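You operate a simulated robot arm through the tools that you are given. There is no shell and no other tool.

Carry out the task below with a simulated robot arm. There is one attempt and no reset: what you move stays moved.

Task
Take the purple cup out of the sink and half fill the sink.
Fine: cup back on the bench; sink lever closed; black pipe lever to top before the fill, to middle after. Set down upright: purple cup.

Only the result counts: the job must be done as asked and must still hold three seconds after the hand-in. Knocking over, shifting, dropping, spilling or breaking anything else fails it.

Robot
A 6-joint arm with a two-finger parallel gripper, fixed in place. Base frame: the origin is at the foot of the arm, x ahead of it, y to its left, z up. Lengths are in cm, angles in degrees, forces in N, time in s.
With the tool pointing down near the work surface it reaches from about 22 to 66 cm from the base axis. Its first joint turns from -66.0 to 66.0 degrees. Payload 2.9 kg.
The tool frame sits at the grasp point between the pads (the TCP): z along the fingers, y along the line on which they close. The tips reach 3 cm beyond it. Largest opening 11 cm; finger width 2, thickness 1; the body of the gripper, 4.8 by 11.2 cm, starts 5.5 cm behind the TCP.
Orientation is that of the tool frame in the base frame, as a unit quaternion [x, y, z, w]. With the fingers straight down and closing along the base's y, the tool's x points along the base's -x, its y along +y and its z along -z.

Tools
- The arm moves only by the tool servo_tool. Its argument "increments" is a list of rows, each a list of 7 numbers: the shift along the tool's x, y, z in units of 40 mm (1.0 is 40 mm), then the turn, a rotation vector about the tool's x, y, z in units of 8 degrees (1.0 is 8 degrees), then the closure, from 0 (fully open) to 1 (shut). In form: [[tx, ty, tz, ax, ay, az, gripper], ...]. A call has 1 to 20 rows; each row shifts and turns the commanded pose from where the row before left it, along the tool's axes as they then stand. A call with a number of a shift or a turn outside -1 to 1 is refused whole. Rows are played at 5 a second. More than 5 cm and 8.6 degrees between two rows, or a gripper value outside its range, and nothing of the call is played. Where a pose cannot be reached the arm comes as near as it can. A force on the tool above 50 N (or 10 N above the force at the start of the call, whichever is more), or a blocked arm, ends the call early, and 0.2 s more pass. Each finger travels about 10.8 cm/s and halts on what it meets, pressing with about 29 N; the grip force reading is that of the motor and also rises with nothing between the fingers. The clock runs only during rows and for 0.2 s after the last one: add rows that do not move to give the fingers time. The reply holds the time, the measured pose of the TCP, the force on the tool along the base axes, the opening and the grip force, in the units named above and with some noise, with the torque about the TCP (base axes, N m) and any sound that the robot's microphone picked up.
- Cameras (640 x 400 px; columns grow to the right, rows downward): "scene" is fixed at [8.58, 43.58, 140.43]; the picture's right is [-0.70, -0.71, 0.00], its down [-0.29, 0.28, -0.92] and it looks along [0.65, -0.64, -0.40] (base axes); focal length 230 px, centre (320, 200). "wrist" rides on the gripper at [7.2, 1.7, -10.3] in the tool frame; the picture's right is [-0.23, 0.97, 0.00], its down [-0.76, -0.18, -0.62] and it looks along [-0.61, -0.14, 0.78] (tool axes); focal length 222 px, centre (320, 200). There is no depth. A picture from a camera that has moved, and an enlarged one, comes with that camera's place and axes in the base frame and with its lens.
- capture(camera): a new picture of that camera. It takes no simulated time.
- close_up(camera, box): a new picture of the part [left, top, right, bottom] of that camera's present view, enlarged. It takes no simulated time.
- finish_job(): hands the job in; it is judged then, once.

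Places have to be worked out from the pictures, the camera data and where the tool is seen. Open the gripper and draw the arm clear of the work before you hand the job in, unless the task says otherwise.

The tools are called as name(argument=value, ...) on one line, values as JSON. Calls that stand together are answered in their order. servo_tool: Moves the arm, as the interface text tells. Its arguments: {"type":"object","properties":{"increments":{"type":"array","items":{"type":"array","items":{"type":"number"}}}},"required":["increments"]} The other tools are called the same way: capture (camera) takes a picture; close_up (camera, box) takes an enlarged picture of a part of a camera's view; finish_job () hands the job in.

At the start:

```text
time: 0.0
tool_pos: [30.8, 7.44, 135.96]
tcp_rot: [0.001, 1.0, 0.0, 0.001]
wrist_force: [0.3, 0.4, -0.4]
wrist_torque: [0.0, 0.02, 0.02]
grip_width: 11.0
gripper_force: 0.1
```

scene: 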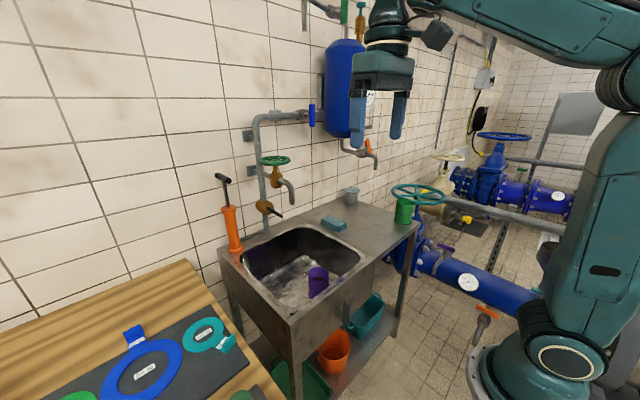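
wrist: 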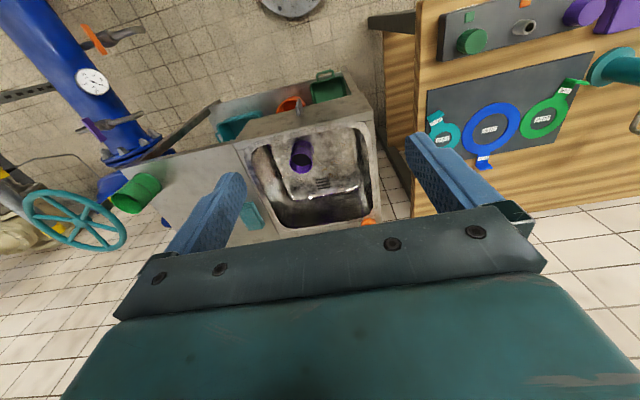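

I'll start with enlarged views of the sink, the taps and the pipework to see what is where.

close_up(camera="scene", box=[210, 80, 430, 220])

close_up(camera="scene", box=[210, 180, 430, 320])

close_up(camera="scene", box=[0, 240, 260, 400])

close_up(camera="wrist", box=[180, 60, 420, 240])

close_up(camera="scene", box=[240, 250, 420, 400])

```text
2.86 times, centred on (320, 150) of scene
camera zoom: at [8.58, 43.58, 140.43], right [-0.7, -0.71, 0.0], down [-0.29, 0.28, -0.92], along [0.65, -0.64, -0.4], focal length 657 px, centre (320, 343)
```

zoom: 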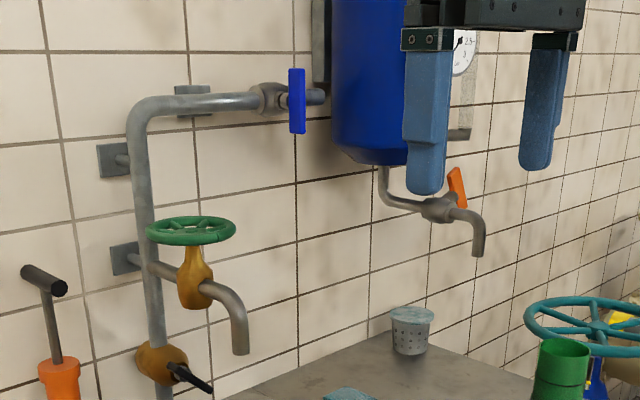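

```text
2.86 times, centred on (320, 250) of scene
camera zoom: at [8.58, 43.58, 140.43], right [-0.7, -0.71, 0.0], down [-0.29, 0.28, -0.92], along [0.65, -0.64, -0.4], focal length 657 px, centre (320, 57)
```

zoom: 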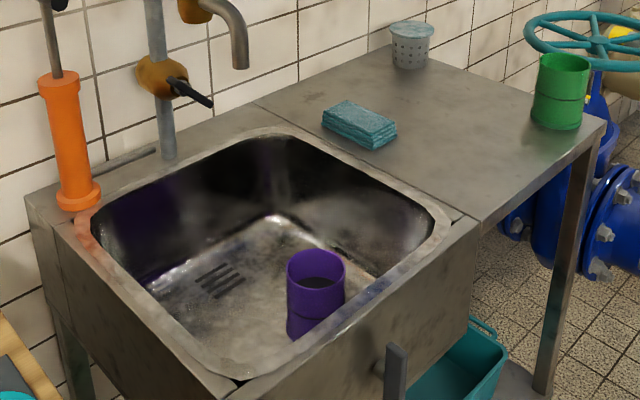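

```text
2.46 times, centred on (130, 320) of scene
camera zoom: at [8.58, 43.58, 140.43], right [-0.7, -0.71, 0.0], down [-0.29, 0.28, -0.92], along [0.65, -0.64, -0.4], focal length 566 px, centre (788, -95)
```

zoom: 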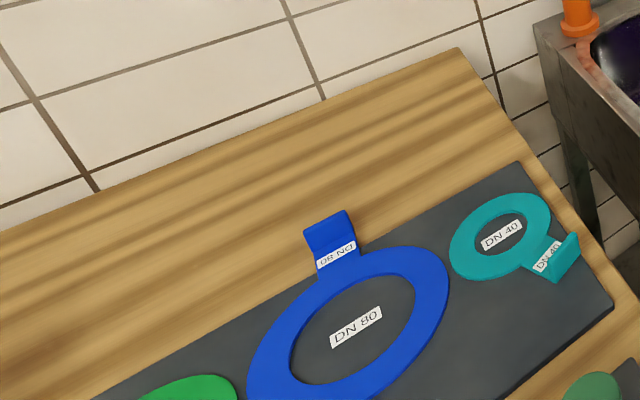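

```text
2.22 times, centred on (300, 150) of wrist
camera zoom: at [23.71, 9.11, 146.32], right [0.23, 0.97, 0.0], down [0.76, -0.18, 0.62], along [0.61, -0.14, -0.78], focal length 494 px, centre (364, 311)
```

zoom: 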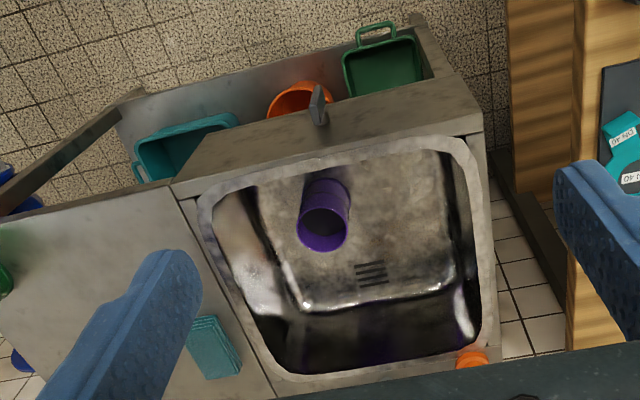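

```text
2.67 times, centred on (330, 325) of scene
camera zoom: at [8.58, 43.58, 140.43], right [-0.7, -0.71, 0.0], down [-0.29, 0.28, -0.92], along [0.65, -0.64, -0.4], focal length 613 px, centre (293, -133)
```

zoom: 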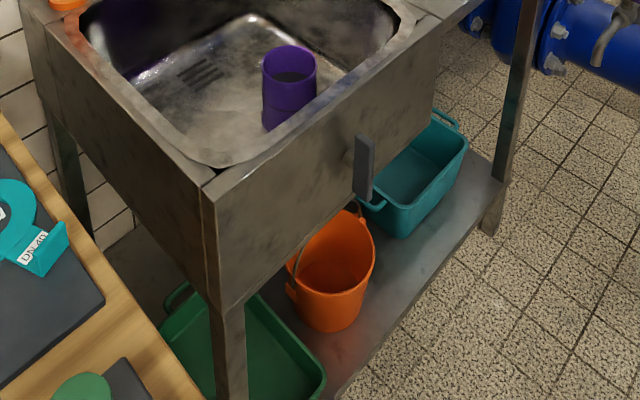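

The cup's rim is at about (61, -7, 75) and the sink bench top is near z 84–88. I'll tilt the tool forward so the wrist camera can see the taps and levers on the wall.

servo_tool(increments=[[0, 0, 0, 0, -1, 0, 0], [0, 0, 0, 0, -1, 0, 0], [0, 0, 0, 0, -1, 0, 0], [0, 0, 0, 0, -1, 0, 0]])

capture(camera="wrist")

capture(camera="scene")

```text
time: 1.0
tool_pos: [31.14, 7.52, 140.01]
tcp_rot: [0.004, 0.969, 0.0, 0.246]
wrist_force: [-1.1, -0.3, -0.3]
wrist_torque: [0.0, -0.04, 0.03]
grip_width: 10.99
gripper_force: 0.0
out of reach, approached as far as the arm can: row 3, 4
```

```text
taken
camera wrist: at [19.98, 9.36, 145.77], right [0.21, 0.97, 0.11], down [0.37, -0.18, 0.91], along [0.91, -0.15, -0.4], focal length 222 px, centre (320, 200)
```

wrist: 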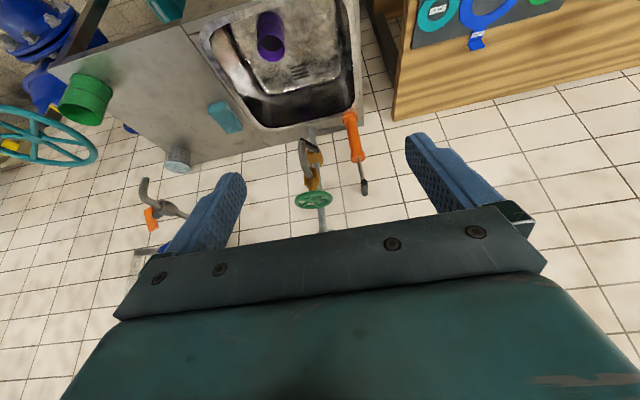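

```text
taken
```

scene: 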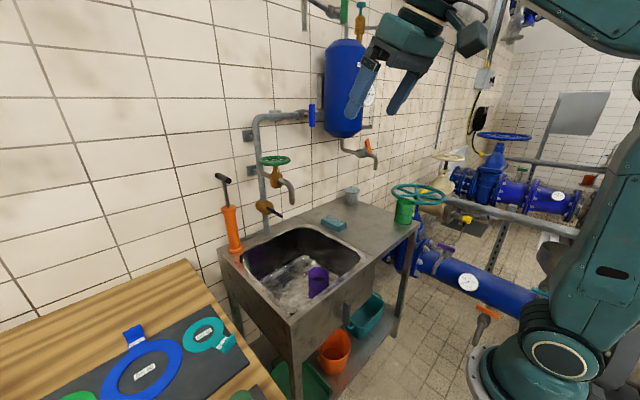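

The handwheel triangulates to about (73, 0, 122). I'll enlarge the wrist view to see the tap, the black lever and the sink lever.

close_up(camera="wrist", box=[260, 100, 390, 230])

close_up(camera="scene", box=[235, 90, 325, 250])

close_up(camera="wrist", box=[100, 0, 400, 180])

close_up(camera="scene", box=[320, 270, 380, 330])

```text
3.08 times, centred on (325, 165) of wrist
camera zoom: at [19.98, 9.36, 145.77], right [0.21, 0.97, 0.11], down [0.37, -0.18, 0.91], along [0.91, -0.15, -0.4], focal length 684 px, centre (305, 308)
```

zoom: 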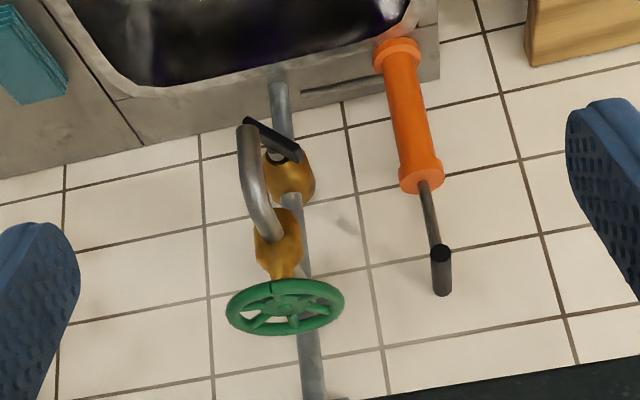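

```text
2.50 times, centred on (280, 170) of scene
camera zoom: at [8.59, 43.58, 140.43], right [-0.7, -0.71, 0.0], down [-0.29, 0.28, -0.92], along [0.65, -0.64, -0.4], focal length 575 px, centre (420, 275)
```

zoom: 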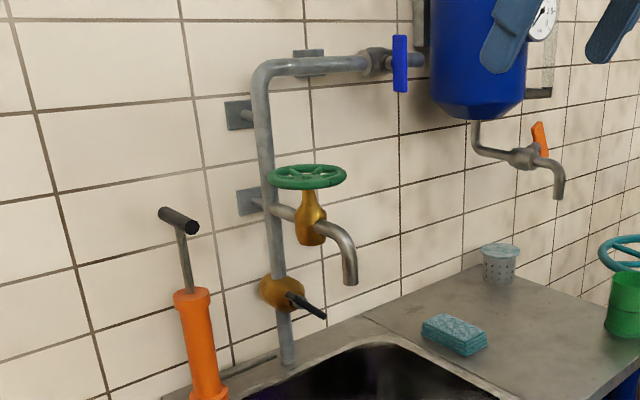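

```text
2.13 times, centred on (250, 90) of wrist
camera zoom: at [19.98, 9.36, 145.77], right [0.21, 0.97, 0.11], down [0.37, -0.18, 0.91], along [0.91, -0.15, -0.4], focal length 474 px, centre (469, 435)
```

zoom: 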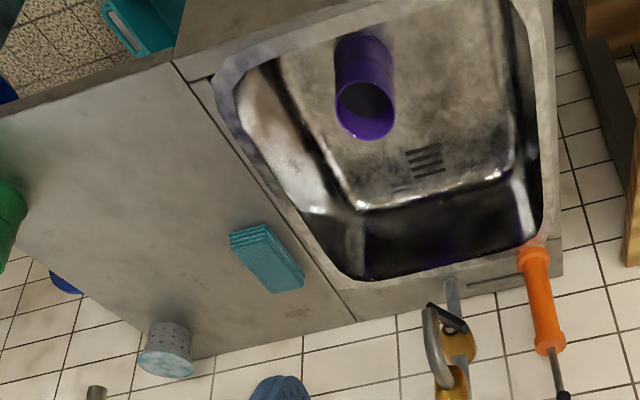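

```text
6.67 times, centred on (350, 300) of scene
camera zoom: at [8.59, 43.58, 140.43], right [-0.7, -0.71, 0.0], down [-0.29, 0.28, -0.92], along [0.65, -0.64, -0.4], focal length 1532 px, centre (120, -467)
```

zoom: 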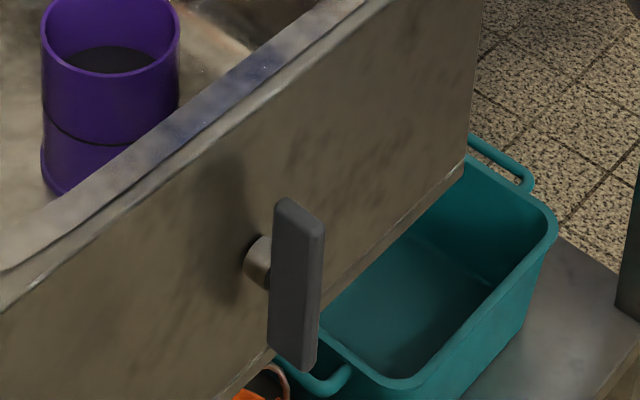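

The sink lever is an upright bar on the apron, and the black lever slopes down to the right from about (78, 2, 103). Next I'll straighten the tool and yaw left for a better look at the wooden bench.

servo_tool(increments=[[0, 0, 0, 0, 1, 0, 0], [0, 0, 0, 0, 1, 0, 0], [0, 0, 0, 0, 1, 0, 0], [0, 0, 0, 0, 0, -1, 0], [0, 0.5, 0, 0, 0, -1, 0], [0, 0.5, 0, 0, 0, -1, 0], [0, 0.5, 0, 0, 0, -1, 0], [0, 0.5, 0, 0, 0, -1, 0]])

capture(camera="wrist")

```text
time: 2.8
tool_pos: [28.64, 15.05, 139.64]
tcp_rot: [-0.338, 0.938, -0.032, 0.071]
wrist_force: [0.1, 0.8, -0.2]
wrist_torque: [0.01, -0.01, 0.0]
grip_width: 10.98
gripper_force: 0.1
out of reach, approached as far as the arm can: row 1
```

```text
taken
camera wrist: at [20.56, 11.87, 149.0], right [-0.44, 0.89, -0.08], down [0.6, 0.36, 0.72], along [0.67, 0.27, -0.69], focal length 222 px, centre (320, 200)
```

wrist: 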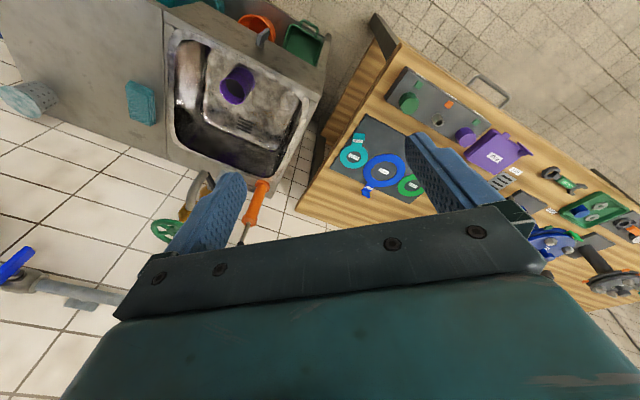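

The wooden bench is covered with fittings, so I'll enlarge it to look for a place that could be the cup's.

close_up(camera="wrist", box=[310, 30, 640, 240])

close_up(camera="wrist", box=[0, 0, 330, 200])

close_up(camera="wrist", box=[380, 60, 500, 160])

```text
1.90 times, centred on (475, 135) of wrist
camera zoom: at [20.56, 11.87, 149.0], right [-0.44, 0.89, -0.08], down [0.6, 0.36, 0.72], along [0.67, 0.27, -0.69], focal length 423 px, centre (25, 324)
```

zoom: 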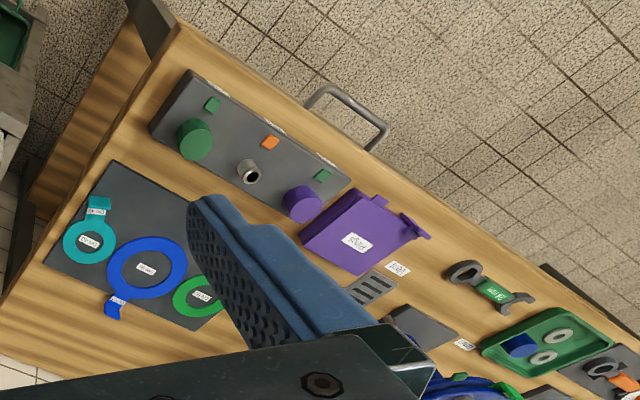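

```text
1.94 times, centred on (165, 100) of wrist
camera zoom: at [20.56, 11.87, 149.0], right [-0.44, 0.89, -0.08], down [0.6, 0.36, 0.72], along [0.67, 0.27, -0.69], focal length 431 px, centre (621, 394)
```

zoom: 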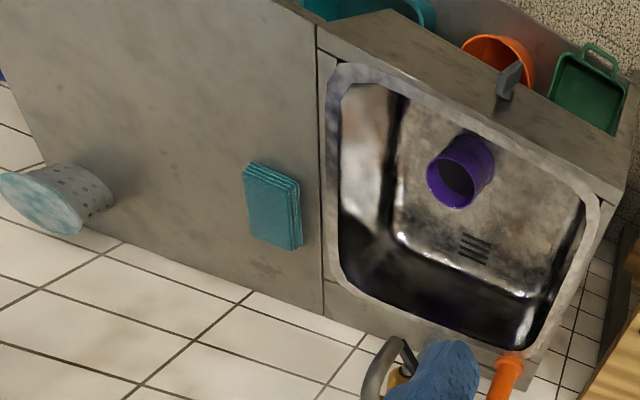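

```text
4.00 times, centred on (440, 110) of wrist
camera zoom: at [20.56, 11.87, 149.0], right [-0.44, 0.89, -0.08], down [0.6, 0.36, 0.72], along [0.67, 0.27, -0.69], focal length 888 px, centre (-160, 560)
```

zoom: 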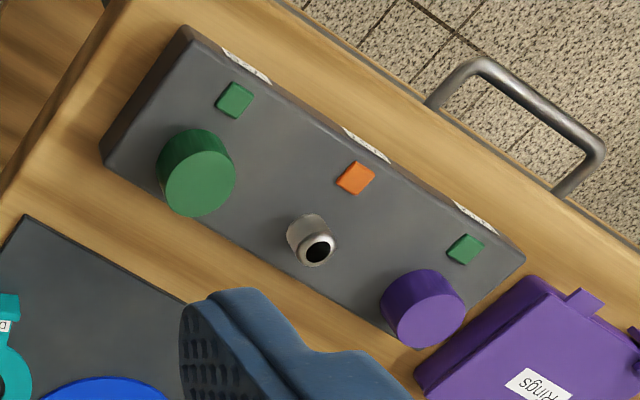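

The wooden bench is packed full, while the steel sink bench has a clear draining area and already holds the green cup, so I take that as the bench. I'll level the tool and move in above the sink for a closer view.

servo_tool(increments=[[0, 0, 0, 0, 0, 1, 0], [0, 0, 0, 0, 0, 1, 0], [0, 0, 0, 0, 0, 1, 0], [0, 0, 0, 0, 0, 1, 0], [0, 0, 0, 0, 0, 1, 0], [0, 0, 0, 0, 0.55, 0, 0], [0, 0, 0, 0, 0.55, 0, 0], [-0.45, -0.55, 0.67, 0, 0, 0, 0], [-0.45, -0.55, 0.67, 0, 0, 0, 0], [-0.45, -0.55, 0.67, 0, 0, 0, 0], [-0.45, -0.55, 0.67, 0, 0, 0, 0], [-0.45, -0.55, 0.67, 0, 0, 0, 0], [-0.45, -0.55, 0.67, 0, 0, 0, 0], [-0.45, -0.55, 0.67, 0, 0, 0, 0]])

capture(camera="wrist")

capture(camera="scene")

```text
time: 5.8
tool_pos: [42.16, -0.66, 121.91]
tcp_rot: [0.009, 1.0, -0.004, -0.002]
wrist_force: [-1.0, -1.3, -0.3]
wrist_torque: [0.02, -0.03, 0.04]
grip_width: 11.01
gripper_force: 0.1
out of reach, approached as far as the arm can: row 7, 13, 14
```

```text
taken
camera wrist: at [35.18, 1.27, 132.33], right [0.24, 0.97, -0.01], down [0.76, -0.18, 0.62], along [0.6, -0.16, -0.78], focal length 222 px, centre (320, 200)
```

wrist: 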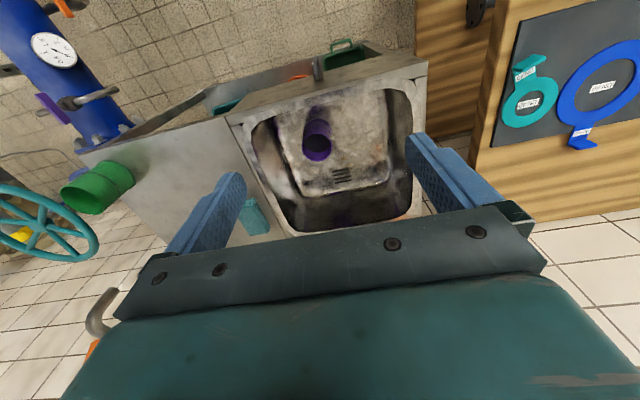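

```text
taken
```

scene: 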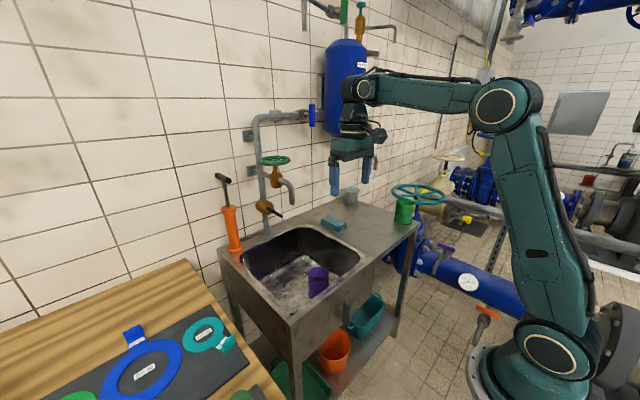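

The scene calibration agrees with where the fingers appear. I'll go lower to about z 102 above the sink's front for a closer, more accurate view.

servo_tool(increments=[[0, -0.2, 1, 0, 0, 0, 0], [0, -0.2, 1, 0, 0, 0, 0], [0, -0.2, 1, 0, 0, 0, 0], [0, -0.2, 1, 0, 0, 0, 0], [0, -0.2, 1, 0, 0, 0, 0]])

capture(camera="wrist")

capture(camera="scene")

```text
time: 7.0
tool_pos: [51.75, -5.68, 115.09]
tcp_rot: [0.004, 1.0, -0.005, -0.001]
wrist_force: [0.0, -0.3, -0.6]
wrist_torque: [-0.01, 0.05, -0.01]
grip_width: 10.99
gripper_force: 0.0
out of reach, approached as far as the arm can: row 1, 2, 3, 4, 5
```

```text
taken
camera wrist: at [44.65, -3.81, 125.41], right [0.23, 0.97, -0.01], down [0.76, -0.18, 0.62], along [0.6, -0.15, -0.78], focal length 222 px, centre (320, 200)
```

wrist: 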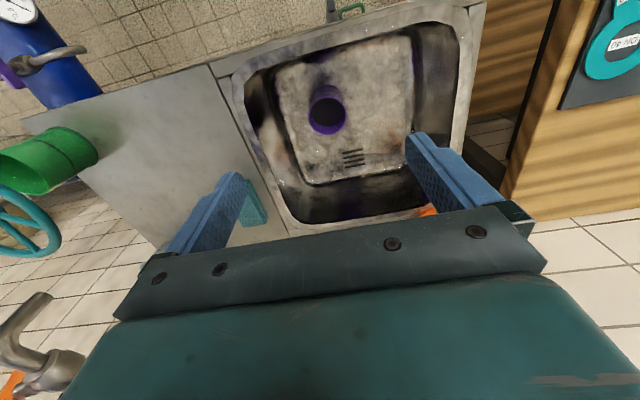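

```text
taken
```

scene: 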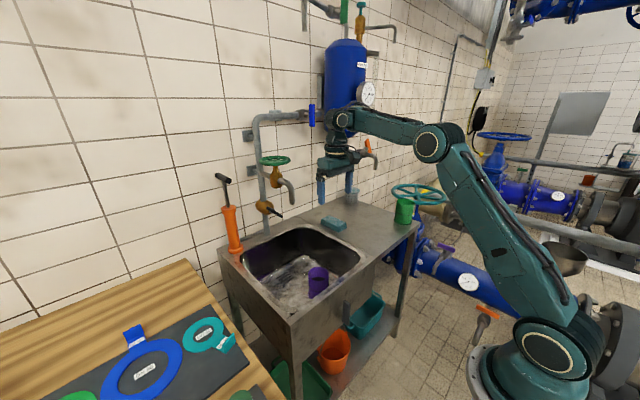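

The bench top comes out at z≈83.5 with its front edge at x≈45.6 and the sink seam at y≈-23. The cup's rim centre is about (59.2, -5.8, 78), so I'll move over it at about z 100.

servo_tool(increments=[[-0.38, 0, 0.76, 0, 0, 0, 0], [-0.38, 0, 0.76, 0, 0, 0, 0], [-0.38, 0, 0.76, 0, 0, 0, 0], [-0.38, 0, 0.76, 0, 0, 0, 0], [-0.38, 0, 0.76, 0, 0, 0, 0]])

capture(camera="wrist")

capture(camera="scene")

```text
time: 8.2
tool_pos: [60.87, -5.61, 100.91]
tcp_rot: [0.003, 1.0, -0.005, 0.001]
wrist_force: [0.6, 0.5, 0.5]
wrist_torque: [0.02, 0.0, 0.01]
grip_width: 11.03
gripper_force: 0.1
out of reach, approached as far as the arm can: row 1, 2, 3
```

```text
taken
camera wrist: at [53.74, -3.79, 111.26], right [0.23, 0.97, -0.01], down [0.76, -0.18, 0.63], along [0.61, -0.15, -0.78], focal length 222 px, centre (320, 200)
```

wrist: 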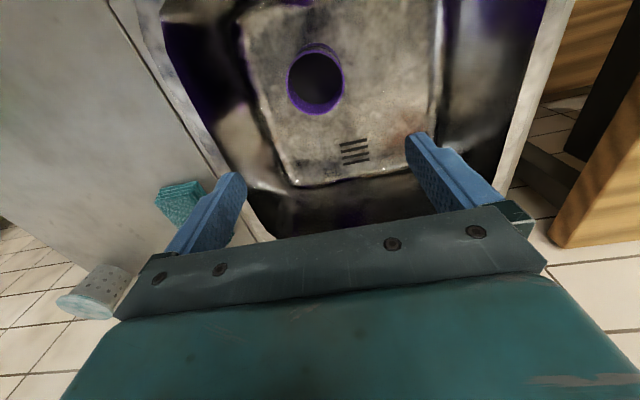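

```text
taken
```

scene: 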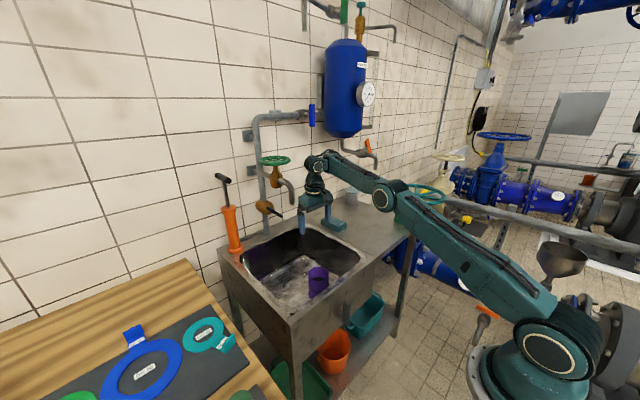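

The rim now comes out at about (59.8, -6, 77). I'll centre on it and descend to z≈86 before checking again.

servo_tool(increments=[[0.07, -0.025, 0.93, 0, 0, 0, 0], [0.07, -0.025, 0.93, 0, 0, 0, 0], [0.07, -0.025, 0.93, 0, 0, 0, 0], [0.07, -0.025, 0.93, 0, 0, 0, 0]])

capture(camera="wrist")

close_up(camera="scene", box=[220, 180, 400, 320])

```text
time: 9.2
tool_pos: [62.43, -6.32, 87.01]
tcp_rot: [0.004, 1.0, -0.004, -0.004]
wrist_force: [0.1, 0.8, 0.2]
wrist_torque: [0.01, 0.01, -0.01]
grip_width: 10.99
gripper_force: 0.1
out of reach, approached as far as the arm can: row 1, 2, 3, 4
```

```text
taken
camera wrist: at [55.48, -4.53, 97.36], right [0.23, 0.97, -0.01], down [0.77, -0.18, 0.62], along [0.6, -0.15, -0.79], focal length 222 px, centre (320, 200)
```

wrist: 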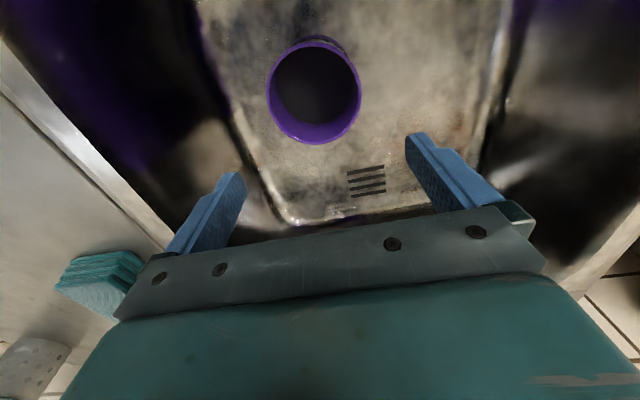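

```text
2.86 times, centred on (310, 250) of scene
camera zoom: at [8.58, 43.58, 140.43], right [-0.7, -0.71, 0.0], down [-0.29, 0.28, -0.92], along [0.65, -0.64, -0.4], focal length 657 px, centre (349, 57)
```

zoom: 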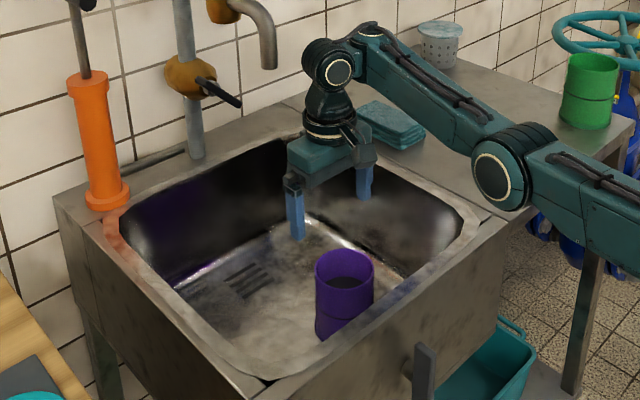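

The fingers straddle the cup in y, but the arm stopped at x≈62.4 and won't come back to 59.8 with the tool exactly vertical, which looks like a joint limit. I'll test whether a slight tilt frees it.

servo_tool(increments=[[0, 0, 0, 0, -0.6, 0, 0], [0.3, 0, 0, 0, 0, 0, 0], [0, 0, 0, 0, 0, 0, 0]])

```text
time: 10.0
tool_pos: [62.49, -6.41, 87.03]
tcp_rot: [0.004, 1.0, -0.005, -0.004]
wrist_force: [0.1, 0.4, 0.2]
wrist_torque: [0.0, -0.03, -0.02]
grip_width: 10.99
gripper_force: 0.0
out of reach, approached as far as the arm can: row 1, 2
```

Tilting forward does nothing, so I'll try the opposite tilt.

servo_tool(increments=[[0, 0, 0, 0, 0.6, 0, 0], [0.3, 0, 0, 0, 0, 0, 0], [0.3, 0, 0, 0, 0, 0, 0], [0, 0, 0, 0, 0, 0, 0]])

```text
time: 11.0
tool_pos: [61.04, -6.45, 87.43]
tcp_rot: [0.005, 0.999, -0.004, -0.046]
wrist_force: [1.2, 0.8, 0.4]
wrist_torque: [0.01, 0.02, 0.04]
grip_width: 10.97
gripper_force: 0.1
out of reach, approached as far as the arm can: row 3
```

A backward tilt is accepted, so the wrist itself is what won't come closer. I'll look at the arm's configuration to understand the limit.

close_up(camera="scene", box=[290, 130, 640, 400])

```text
1.48 times, centred on (465, 265) of scene
camera zoom: at [8.58, 43.58, 140.43], right [-0.7, -0.71, 0.0], down [-0.29, 0.28, -0.92], along [0.65, -0.64, -0.4], focal length 340 px, centre (105, 104)
```

zoom: 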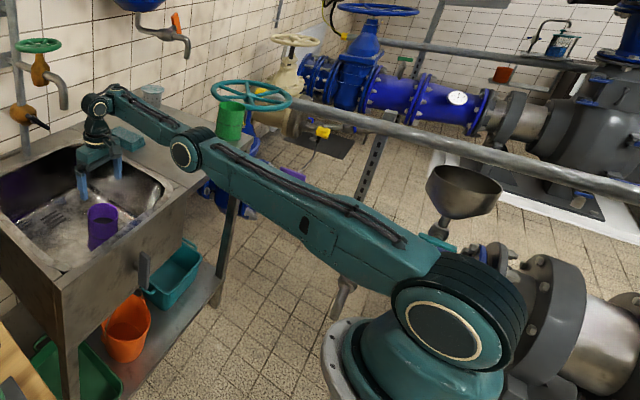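

The arm picture suggests the wrist pitch joint is at a limit on this wrist branch. I'll climb back to free space and try swinging the tool via the side to reach the other wrist branch, which I'll also need for the wall levers.

servo_tool(increments=[[0, 0, -1, 0, 0, 0, 0], [0, 0, -1, 0, 0, 0, 0], [0, 0, -1, 0, 0, 0, 0], [0, 0, -1, 0, 0, 0, 0], [0, 0, -1, 0, 0, 0, 0], [0, 0, -1, 0, 0, 0, 0], [0, 0, -1, 0, 0, 0, 0], [0.7, 0, -0.7, 0, 0, 0, 0], [0.7, 0, -0.7, 0, 0, 0, 0], [0.7, 0, -0.7, 0, 0, 0, 0], [0.7, 0, -0.7, 0, 0, 0, 0], [0.7, 0, -0.7, 0, 0, 0, 0], [0, 0, 0, 0, 0, 0, 0]])

capture(camera="scene")

```text
time: 13.8
tool_pos: [47.27, -6.96, 128.24]
tcp_rot: [0.004, 0.999, -0.004, -0.046]
wrist_force: [-0.5, -0.1, 0.0]
wrist_torque: [0.05, -0.02, -0.02]
grip_width: 11.01
gripper_force: 0.1
out of reach, approached as far as the arm can: row 5, 6, 7
```

```text
taken
```

scene: 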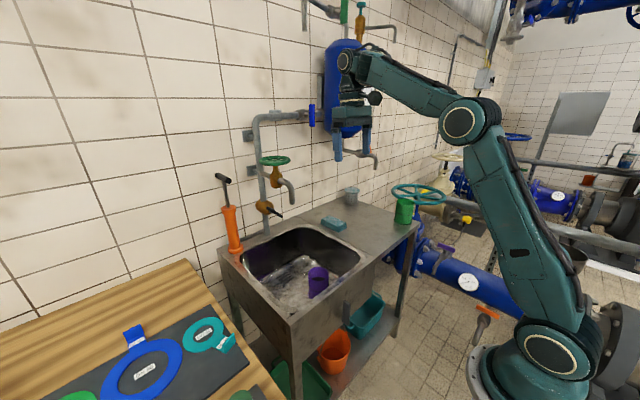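

I'll swing the tool sideways toward +y about the wrist, in clear air, and see whether it is accepted.

servo_tool(increments=[[0, 0.65, 0, -1, 0, 0, 0], [0, 0.65, 0, -1, 0, 0, 0], [0, 0.65, 0, -1, 0, 0, 0], [0, 0.65, 0, -1, 0, 0, 0], [0, 0.65, 0, -1, 0, 0, 0], [0, 0.65, 0, -1, 0, 0, 0]])

capture(camera="scene")

```text
time: 14.3
tool_pos: [47.61, -4.23, 128.25]
tcp_rot: [0.015, 0.997, 0.07, -0.039]
wrist_force: [5.2, -2.1, -8.7]
wrist_torque: [0.32, 0.01, 0.12]
grip_width: 11.0
gripper_force: 0.2
out of reach, approached as far as the arm can: row 2
stopped in row 2: the force on the tool passed its limit at 88 N (the readings are from after the stop); the commanded pose is now the measured one
```

```text
taken
```

scene: 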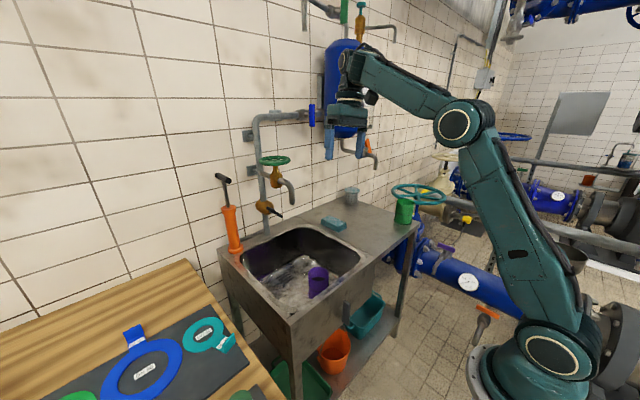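

The stop came from an abrupt arm motion, not from contact, since nothing is near the tool. I'll retry in smaller, slower steps.

servo_tool(increments=[[0, 0, 0, 0, 0, 0, 0], [0, 0.15, 0, -0.25, 0, 0, 0], [0, 0.15, 0, -0.25, 0, 0, 0], [0, 0.15, 0, -0.25, 0, 0, 0], [0, 0.15, 0, -0.25, 0, 0, 0]])

capture(camera="scene")

```text
time: 14.8
tool_pos: [47.72, -4.07, 128.42]
tcp_rot: [0.021, 0.996, 0.078, -0.034]
wrist_force: [7.8, -0.4, -14.4]
wrist_torque: [-0.06, 0.08, -0.04]
grip_width: 11.02
gripper_force: 0.0
stopped in row 2: the force on the tool passed its limit at 66 N (the readings are from after the stop); the commanded pose is now the measured one
```

```text
taken
```

scene: 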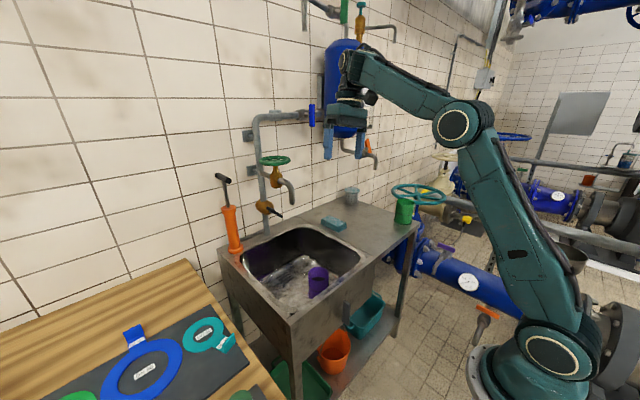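

Forces persist at only a small motion, so I'll wait a moment with a null row and look at the wrist view for contact.

servo_tool(increments=[[0, 0, 0, 0, 0, 0, 0], [0, 0, 0, 0, 0, 0, 0], [0, 0, 0, 0, 0, 0, 0]])

capture(camera="wrist")

close_up(camera="scene", box=[290, 20, 520, 180])

```text
time: 15.6
tool_pos: [47.74, -4.08, 128.42]
tcp_rot: [0.021, 0.996, 0.078, -0.035]
wrist_force: [11.9, 0.5, -24.9]
wrist_torque: [-0.1, -0.11, -0.05]
grip_width: 11.0
gripper_force: 0.0
```

```text
taken
camera wrist: at [41.35, -3.79, 139.33], right [0.27, 0.95, 0.13], down [0.79, -0.3, 0.53], along [0.55, -0.04, -0.84], focal length 222 px, centre (320, 200)
```

wrist: 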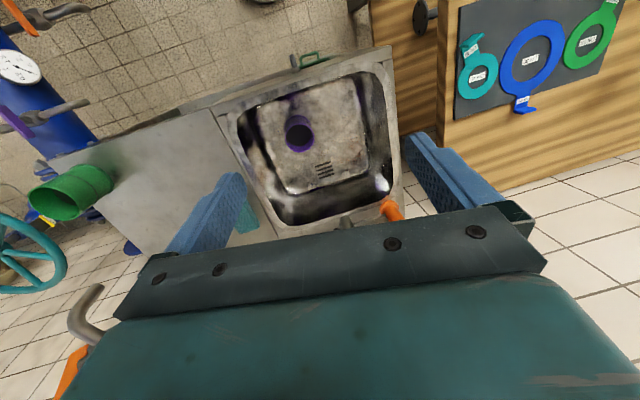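

```text
2.50 times, centred on (405, 100) of scene
camera zoom: at [8.58, 43.58, 140.43], right [-0.7, -0.71, 0.0], down [-0.29, 0.28, -0.92], along [0.65, -0.64, -0.4], focal length 575 px, centre (108, 450)
```

zoom: 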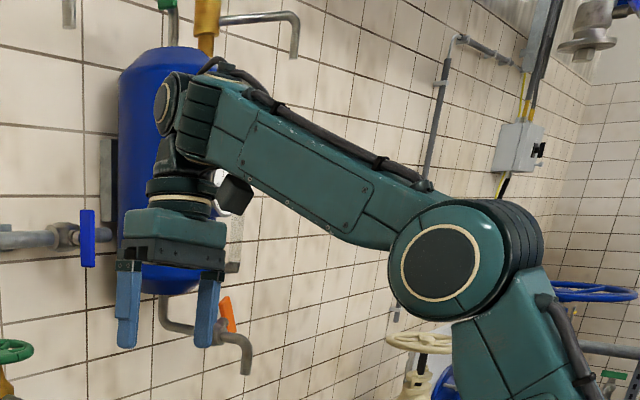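

The zoom shows the camera box on the gripper touching the underside of the forearm, so that was self-contact. I'll undo the sideways lean, then tilt forward by pivoting about the wrist rather than the TCP.

servo_tool(increments=[[0, -0.4, 0, 0.6, 0, 0, 0], [0, -0.4, 0, 0.6, 0, 0, 0], [-0.6, 0, 0, 0, -0.9, 0, 0], [-0.6, 0, 0, 0, -0.9, 0, 0], [-0.6, 0, 0, 0, -0.9, 0, 0], [-0.6, 0, 0, 0, -0.9, 0, 0], [-0.6, 0, 0, 0, -0.9, 0, 0], [-0.6, 0, 0, 0, -0.9, 0, 0], [0, 0, 0, 0, 0, 0, 0]])

capture(camera="scene")

```text
time: 17.6
tool_pos: [60.28, -7.75, 131.29]
tcp_rot: [0.015, 0.942, -0.011, 0.334]
wrist_force: [-0.5, -0.2, -0.2]
wrist_torque: [-0.02, -0.02, 0.04]
grip_width: 10.97
gripper_force: 0.0
out of reach, approached as far as the arm can: row 5, 6
```

```text
taken
```

scene: 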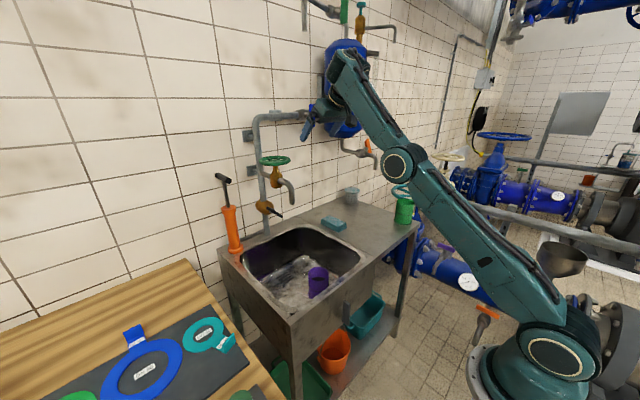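

The elbow swung low to keep a bend of at least 90° at the wrist, so that limit is real on this branch. I'll go back to a relaxed vertical pose and retry the sideways swing where the camera has clearance.

servo_tool(increments=[[0.6, 0, 0, 0, 0.9, 0, 0], [0.6, 0, 0, 0, 0.9, 0, 0], [0.6, 0, 0, 0, 0.9, 0, 0], [0.6, 0, 0, 0, 0.9, 0, 0], [0.6, 0, 0, 0, 0.9, 0, 0], [0, 0, 0, 0, 0.3, 0, 0], [0.6, 0.2, 0.1, 0, 0, 0, 0], [0.6, 0.2, 0.1, 0, 0, 0, 0], [0, 0, 0, 0, 0, 0, 0]])

capture(camera="scene")

```text
time: 19.6
tool_pos: [45.78, -5.75, 125.85]
tcp_rot: [0.017, 1.0, -0.006, 0.005]
wrist_force: [0.2, 0.4, -0.2]
wrist_torque: [-0.01, -0.03, -0.02]
grip_width: 11.01
gripper_force: 0.0
out of reach, approached as far as the arm can: row 4
```

```text
taken
```

scene: 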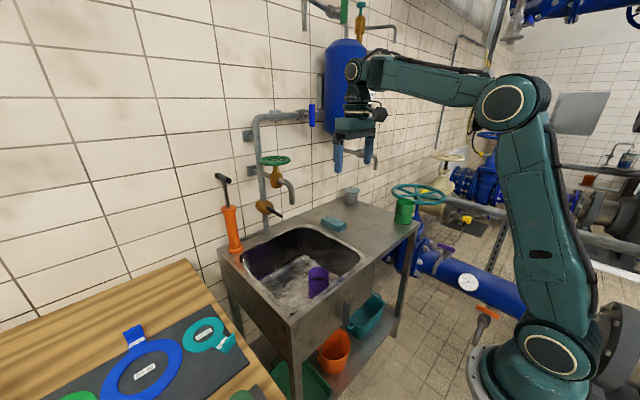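

Tool is vertical again with clearance at the camera. Now the sideways swing toward +y in moderate steps.

servo_tool(increments=[[0, 0.35, 0, -0.5, 0, 0, 0], [0, 0.35, 0, -0.5, 0, 0, 0], [0, 0.35, 0, -0.5, 0, 0, 0], [0, 0.35, 0, -0.5, 0, 0, 0], [0, 0.35, 0, -0.5, 0, 0, 0], [0, 0.35, 0, -0.5, 0, 0, 0], [0, 0, 0, 0, 0, 0, 0]])

capture(camera="scene")

```text
time: 21.2
tool_pos: [45.81, 2.43, 127.16]
tcp_rot: [0.015, 0.979, 0.202, 0.01]
wrist_force: [-0.2, -0.1, 0.6]
wrist_torque: [0.02, -0.02, -0.02]
grip_width: 11.0
gripper_force: 0.0
```

```text
taken
```

scene: 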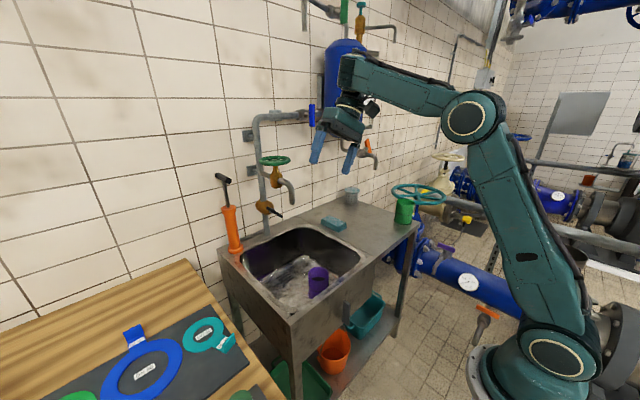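

The sideways swing works here. I'll zoom on the wrist to understand which joints turned.

close_up(camera="scene", box=[290, 30, 530, 190])

```text
2.50 times, centred on (410, 110) of scene
camera zoom: at [8.58, 43.58, 140.43], right [-0.7, -0.71, 0.0], down [-0.29, 0.28, -0.92], along [0.65, -0.64, -0.4], focal length 575 px, centre (95, 425)
```

zoom: 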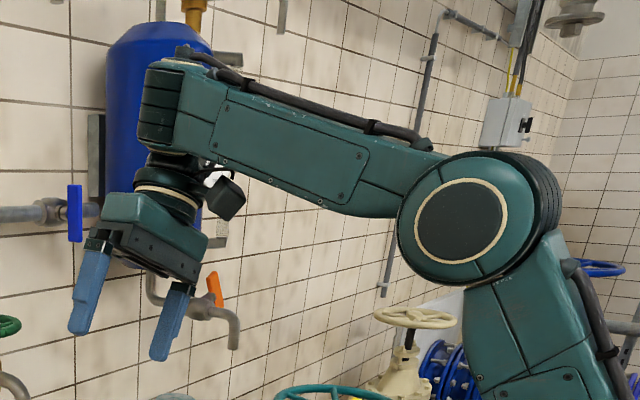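

The forearm itself rolls, so this is a roll–pitch–roll wrist. I'll continue to a full sideways pose, then try yawing forward to probe the pitch limit.

servo_tool(increments=[[0, 0.65, 0, -0.95, 0, 0, 0], [0, 0.65, 0, -0.95, 0, 0, 0], [0, 0.65, 0, -0.95, 0, 0, 0], [0, 0.65, 0, -0.95, 0, 0, 0], [0, 0.65, 0, -0.95, 0, 0, 0], [0, 0.65, 0, -0.95, 0, 0, 0], [0, 0.65, 0, -0.95, 0, 0, 0], [0, 0.65, 0, -0.95, 0, 0, 0], [0, 0, 0, 0, 0, 0, 0]])

close_up(camera="scene", box=[250, 0, 640, 240])

```text
time: 23.2
tool_pos: [44.9, 20.13, 132.6]
tcp_rot: [0.029, 0.961, 0.266, 0.064]
wrist_force: [-0.1, 0.8, -0.4]
wrist_torque: [-0.03, 0.01, 0.02]
grip_width: 10.98
gripper_force: 0.1
out of reach, approached as far as the arm can: row 1, 2, 3, 4, 5, 6, 7, 8
```

```text
1.64 times, centred on (445, 120) of scene
camera zoom: at [8.58, 43.58, 140.43], right [-0.7, -0.71, 0.0], down [-0.29, 0.28, -0.92], along [0.65, -0.64, -0.4], focal length 377 px, centre (115, 331)
```

zoom: 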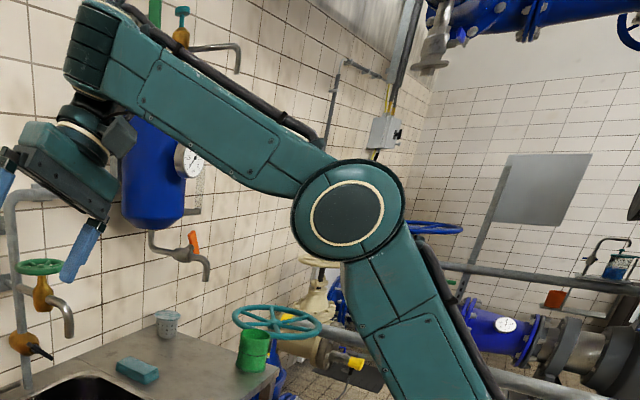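

Roll stopped at about 31° sideways, so there's a forearm-roll limit too. I'll probe the opposite side to learn the range.

servo_tool(increments=[[0, -0.8, 0, 0.5, 0, 0, 0], [0, -0.8, 0, 0.5, 0, 0, 0], [0, -0.8, 0, 0.5, 0, 0, 0], [0, -0.8, 0, 0.5, 0, 0, 0], [0, -0.8, 0, 0.5, 0, 0, 0], [0, -0.8, 0, 0.5, 0, 0, 0], [0, -0.8, 0, 0.5, 0, 0, 0], [0, -0.8, 0, 0.5, 0, 0, 0], [0, 0, 0, 0.5, 0, 0, 0], [0, 0, 0, 0.5, 0, 0, 0], [0, 0, 0, 0.5, 0, 0, 0], [0, 0, 0, 0.5, 0, 0, 0], [0, 0, 0, 0.5, 0, 0, 0], [0, 0, 0, 0.5, 0, 0, 0], [0, 0, 0, 0.5, 0, 0, 0], [0, 0, 0, 0, 0, 0, 0]])

close_up(camera="scene", box=[250, 0, 640, 240])

```text
time: 26.6
tool_pos: [41.76, -3.9, 121.2]
tcp_rot: [0.056, 0.966, -0.25, 0.044]
wrist_force: [0.4, 0.9, -0.1]
wrist_torque: [0.02, 0.01, -0.01]
grip_width: 11.02
gripper_force: 0.0
out of reach, approached as far as the arm can: row 9, 10, 11, 12, 13, 14, 15
```

```text
1.64 times, centred on (445, 120) of scene
camera zoom: at [8.58, 43.58, 140.43], right [-0.7, -0.71, 0.0], down [-0.29, 0.28, -0.92], along [0.65, -0.64, -0.4], focal length 377 px, centre (115, 331)
```

zoom: 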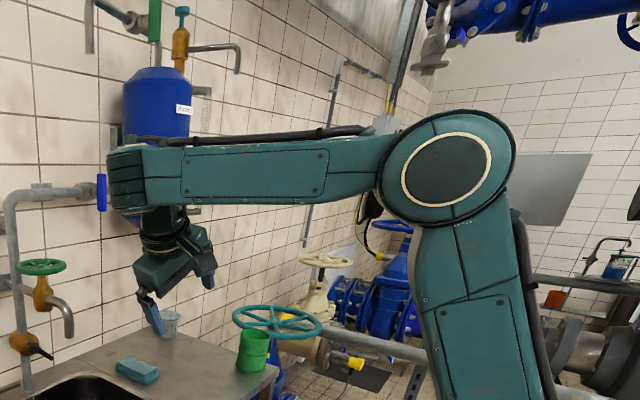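

That side accepted the full 29° lean. I'll keep swinging toward -y while pivoting about the wrist to see how far it goes.

servo_tool(increments=[[0, -0.5, 0, 0.8, 0, 0, 0], [0, -0.5, 0, 0.8, 0, 0, 0], [0, -0.5, 0, 0.8, 0, 0, 0], [0, -0.5, 0, 0.8, 0, 0, 0], [0, -0.5, 0, 0.8, 0, 0, 0], [0, 0, 0, 0, 0, 0, 0]])

close_up(camera="scene", box=[250, 0, 640, 240])

```text
time: 28.0
tool_pos: [38.38, -16.89, 119.82]
tcp_rot: [0.067, 0.86, -0.506, 0.026]
wrist_force: [-0.2, 0.0, 0.1]
wrist_torque: [-0.01, 0.04, -0.01]
grip_width: 10.97
gripper_force: 0.0
out of reach, approached as far as the arm can: row 1, 2, 3, 4, 5
```

```text
1.64 times, centred on (445, 120) of scene
camera zoom: at [8.58, 43.58, 140.43], right [-0.7, -0.71, 0.0], down [-0.29, 0.28, -0.92], along [0.65, -0.64, -0.4], focal length 377 px, centre (115, 331)
```

zoom: 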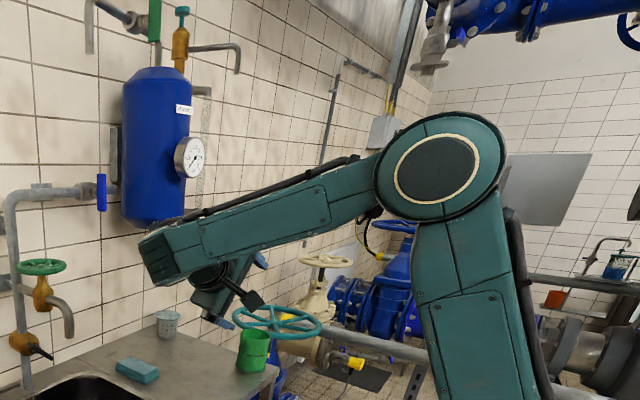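

The tool now leans 61° toward -y, so this side is open. From here I'll try swinging it forward to see whether the wrist can pass below a 90° bend.

servo_tool(increments=[[-0.5, 0, 0, 0, -0.8, 0, 0], [-0.5, 0, 0, 0, -0.8, 0, 0], [-0.5, 0, 0, 0, -0.8, 0, 0], [-0.5, 0, 0, 0, -0.8, 0, 0], [-0.5, 0, 0, 0, -0.8, 0, 0], [0, 0, 0, 0, 0, 0, 0]])

close_up(camera="scene", box=[250, 0, 640, 240])

```text
time: 29.4
tool_pos: [47.82, -15.97, 121.81]
tcp_rot: [-0.076, 0.819, -0.505, 0.261]
wrist_force: [0.5, 0.3, 1.1]
wrist_torque: [0.01, 0.02, -0.02]
grip_width: 11.0
gripper_force: 0.0
```

```text
1.64 times, centred on (445, 120) of scene
camera zoom: at [8.58, 43.58, 140.43], right [-0.7, -0.71, 0.0], down [-0.29, 0.28, -0.92], along [0.65, -0.64, -0.4], focal length 377 px, centre (115, 331)
```

zoom: 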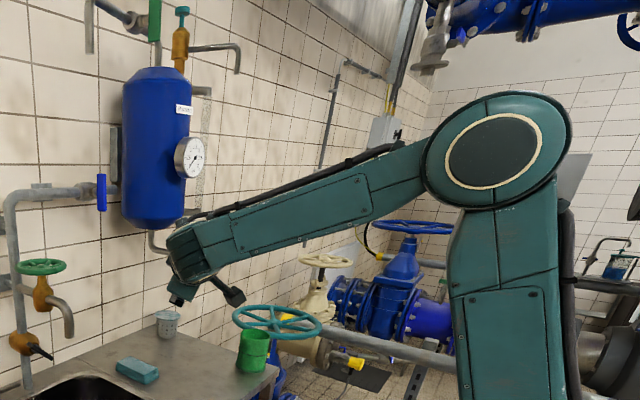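

Now there are no reach flags and the bend is well below 90°, so this wrist branch opens the workspace. I'll carry on swinging the tool until it points at the wall.

servo_tool(increments=[[-0.6, 0, 0, -0.15, -0.95, 0, 0], [-0.6, 0, 0, -0.15, -0.95, 0, 0], [-0.6, 0, 0, -0.15, -0.95, 0, 0], [-0.6, 0, 0, -0.15, -0.95, 0, 0], [-0.6, 0, 0, -0.15, -0.95, 0, 0], [-0.6, 0, 0, -0.15, -0.95, 0, 0], [0, 0, 0, 0, 0, 0, 0]])

capture(camera="scene")

capture(camera="wrist")

```text
time: 31.0
tool_pos: [57.11, -7.48, 128.38]
tcp_rot: [-0.281, 0.683, -0.386, 0.552]
wrist_force: [0.0, -0.3, -1.2]
wrist_torque: [-0.01, 0.0, -0.01]
grip_width: 10.97
gripper_force: 0.0
```

```text
taken
```

scene: 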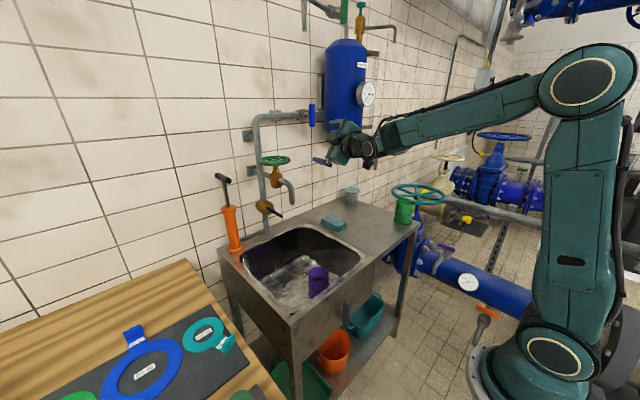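

```text
taken
camera wrist: at [45.46, -10.14, 124.0], right [0.09, 0.71, -0.69], down [-0.44, 0.66, 0.62], along [0.89, 0.24, 0.37], focal length 222 px, centre (320, 200)
```

wrist: 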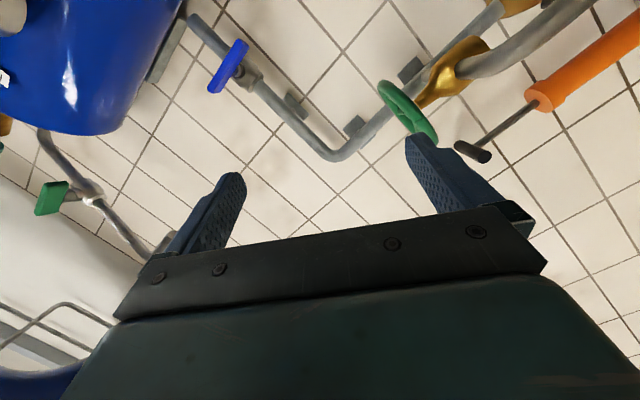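

The tool now points at the wall. I'll roll it about its axis so the fingers lie level (closing along y).

servo_tool(increments=[[0, 0, 0, 0, 0, 1, 0], [0, 0, 0, 0, 0, 1, 0], [0, 0, 0, 0, 0, 1, 0], [0, 0, 0, 0, 0, 1, 0], [0, 0, 0, 0, 0, 1, 0], [0, 0, 0, 0, 0, 1, 0], [0, 0, 0, 0, 0, 1, 0], [0, 0, 0, 0, 0, 0, 0]])

capture(camera="wrist")

capture(camera="scene")

```text
time: 32.8
tool_pos: [56.99, -7.45, 128.23]
tcp_rot: [0.073, 0.736, -0.079, 0.669]
wrist_force: [-0.1, -1.3, 0.7]
wrist_torque: [-0.01, 0.02, 0.0]
grip_width: 10.97
gripper_force: 0.0
```

```text
taken
camera wrist: at [46.69, -3.42, 121.96], right [0.23, 0.95, 0.21], down [-0.57, -0.04, 0.82], along [0.79, -0.31, 0.53], focal length 222 px, centre (320, 200)
```

wrist: 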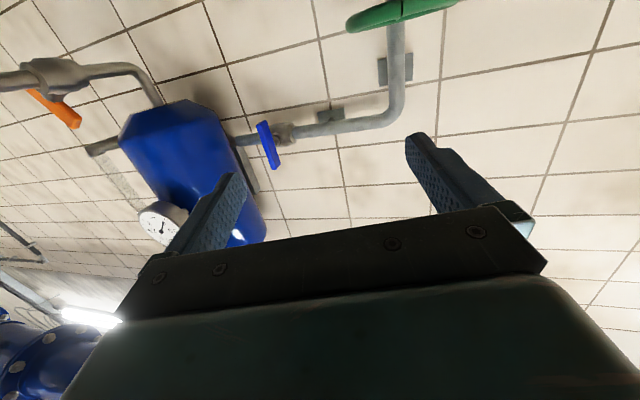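

```text
taken
```

scene: 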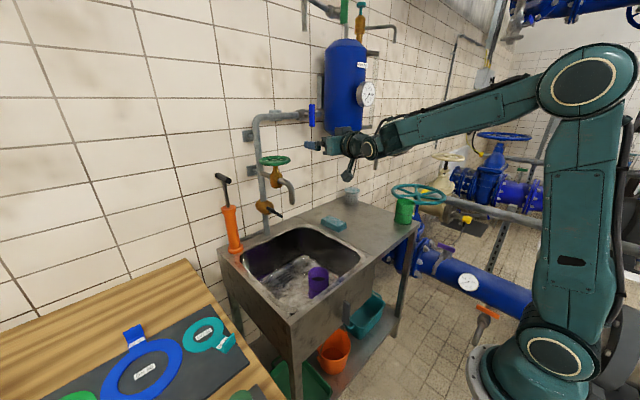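

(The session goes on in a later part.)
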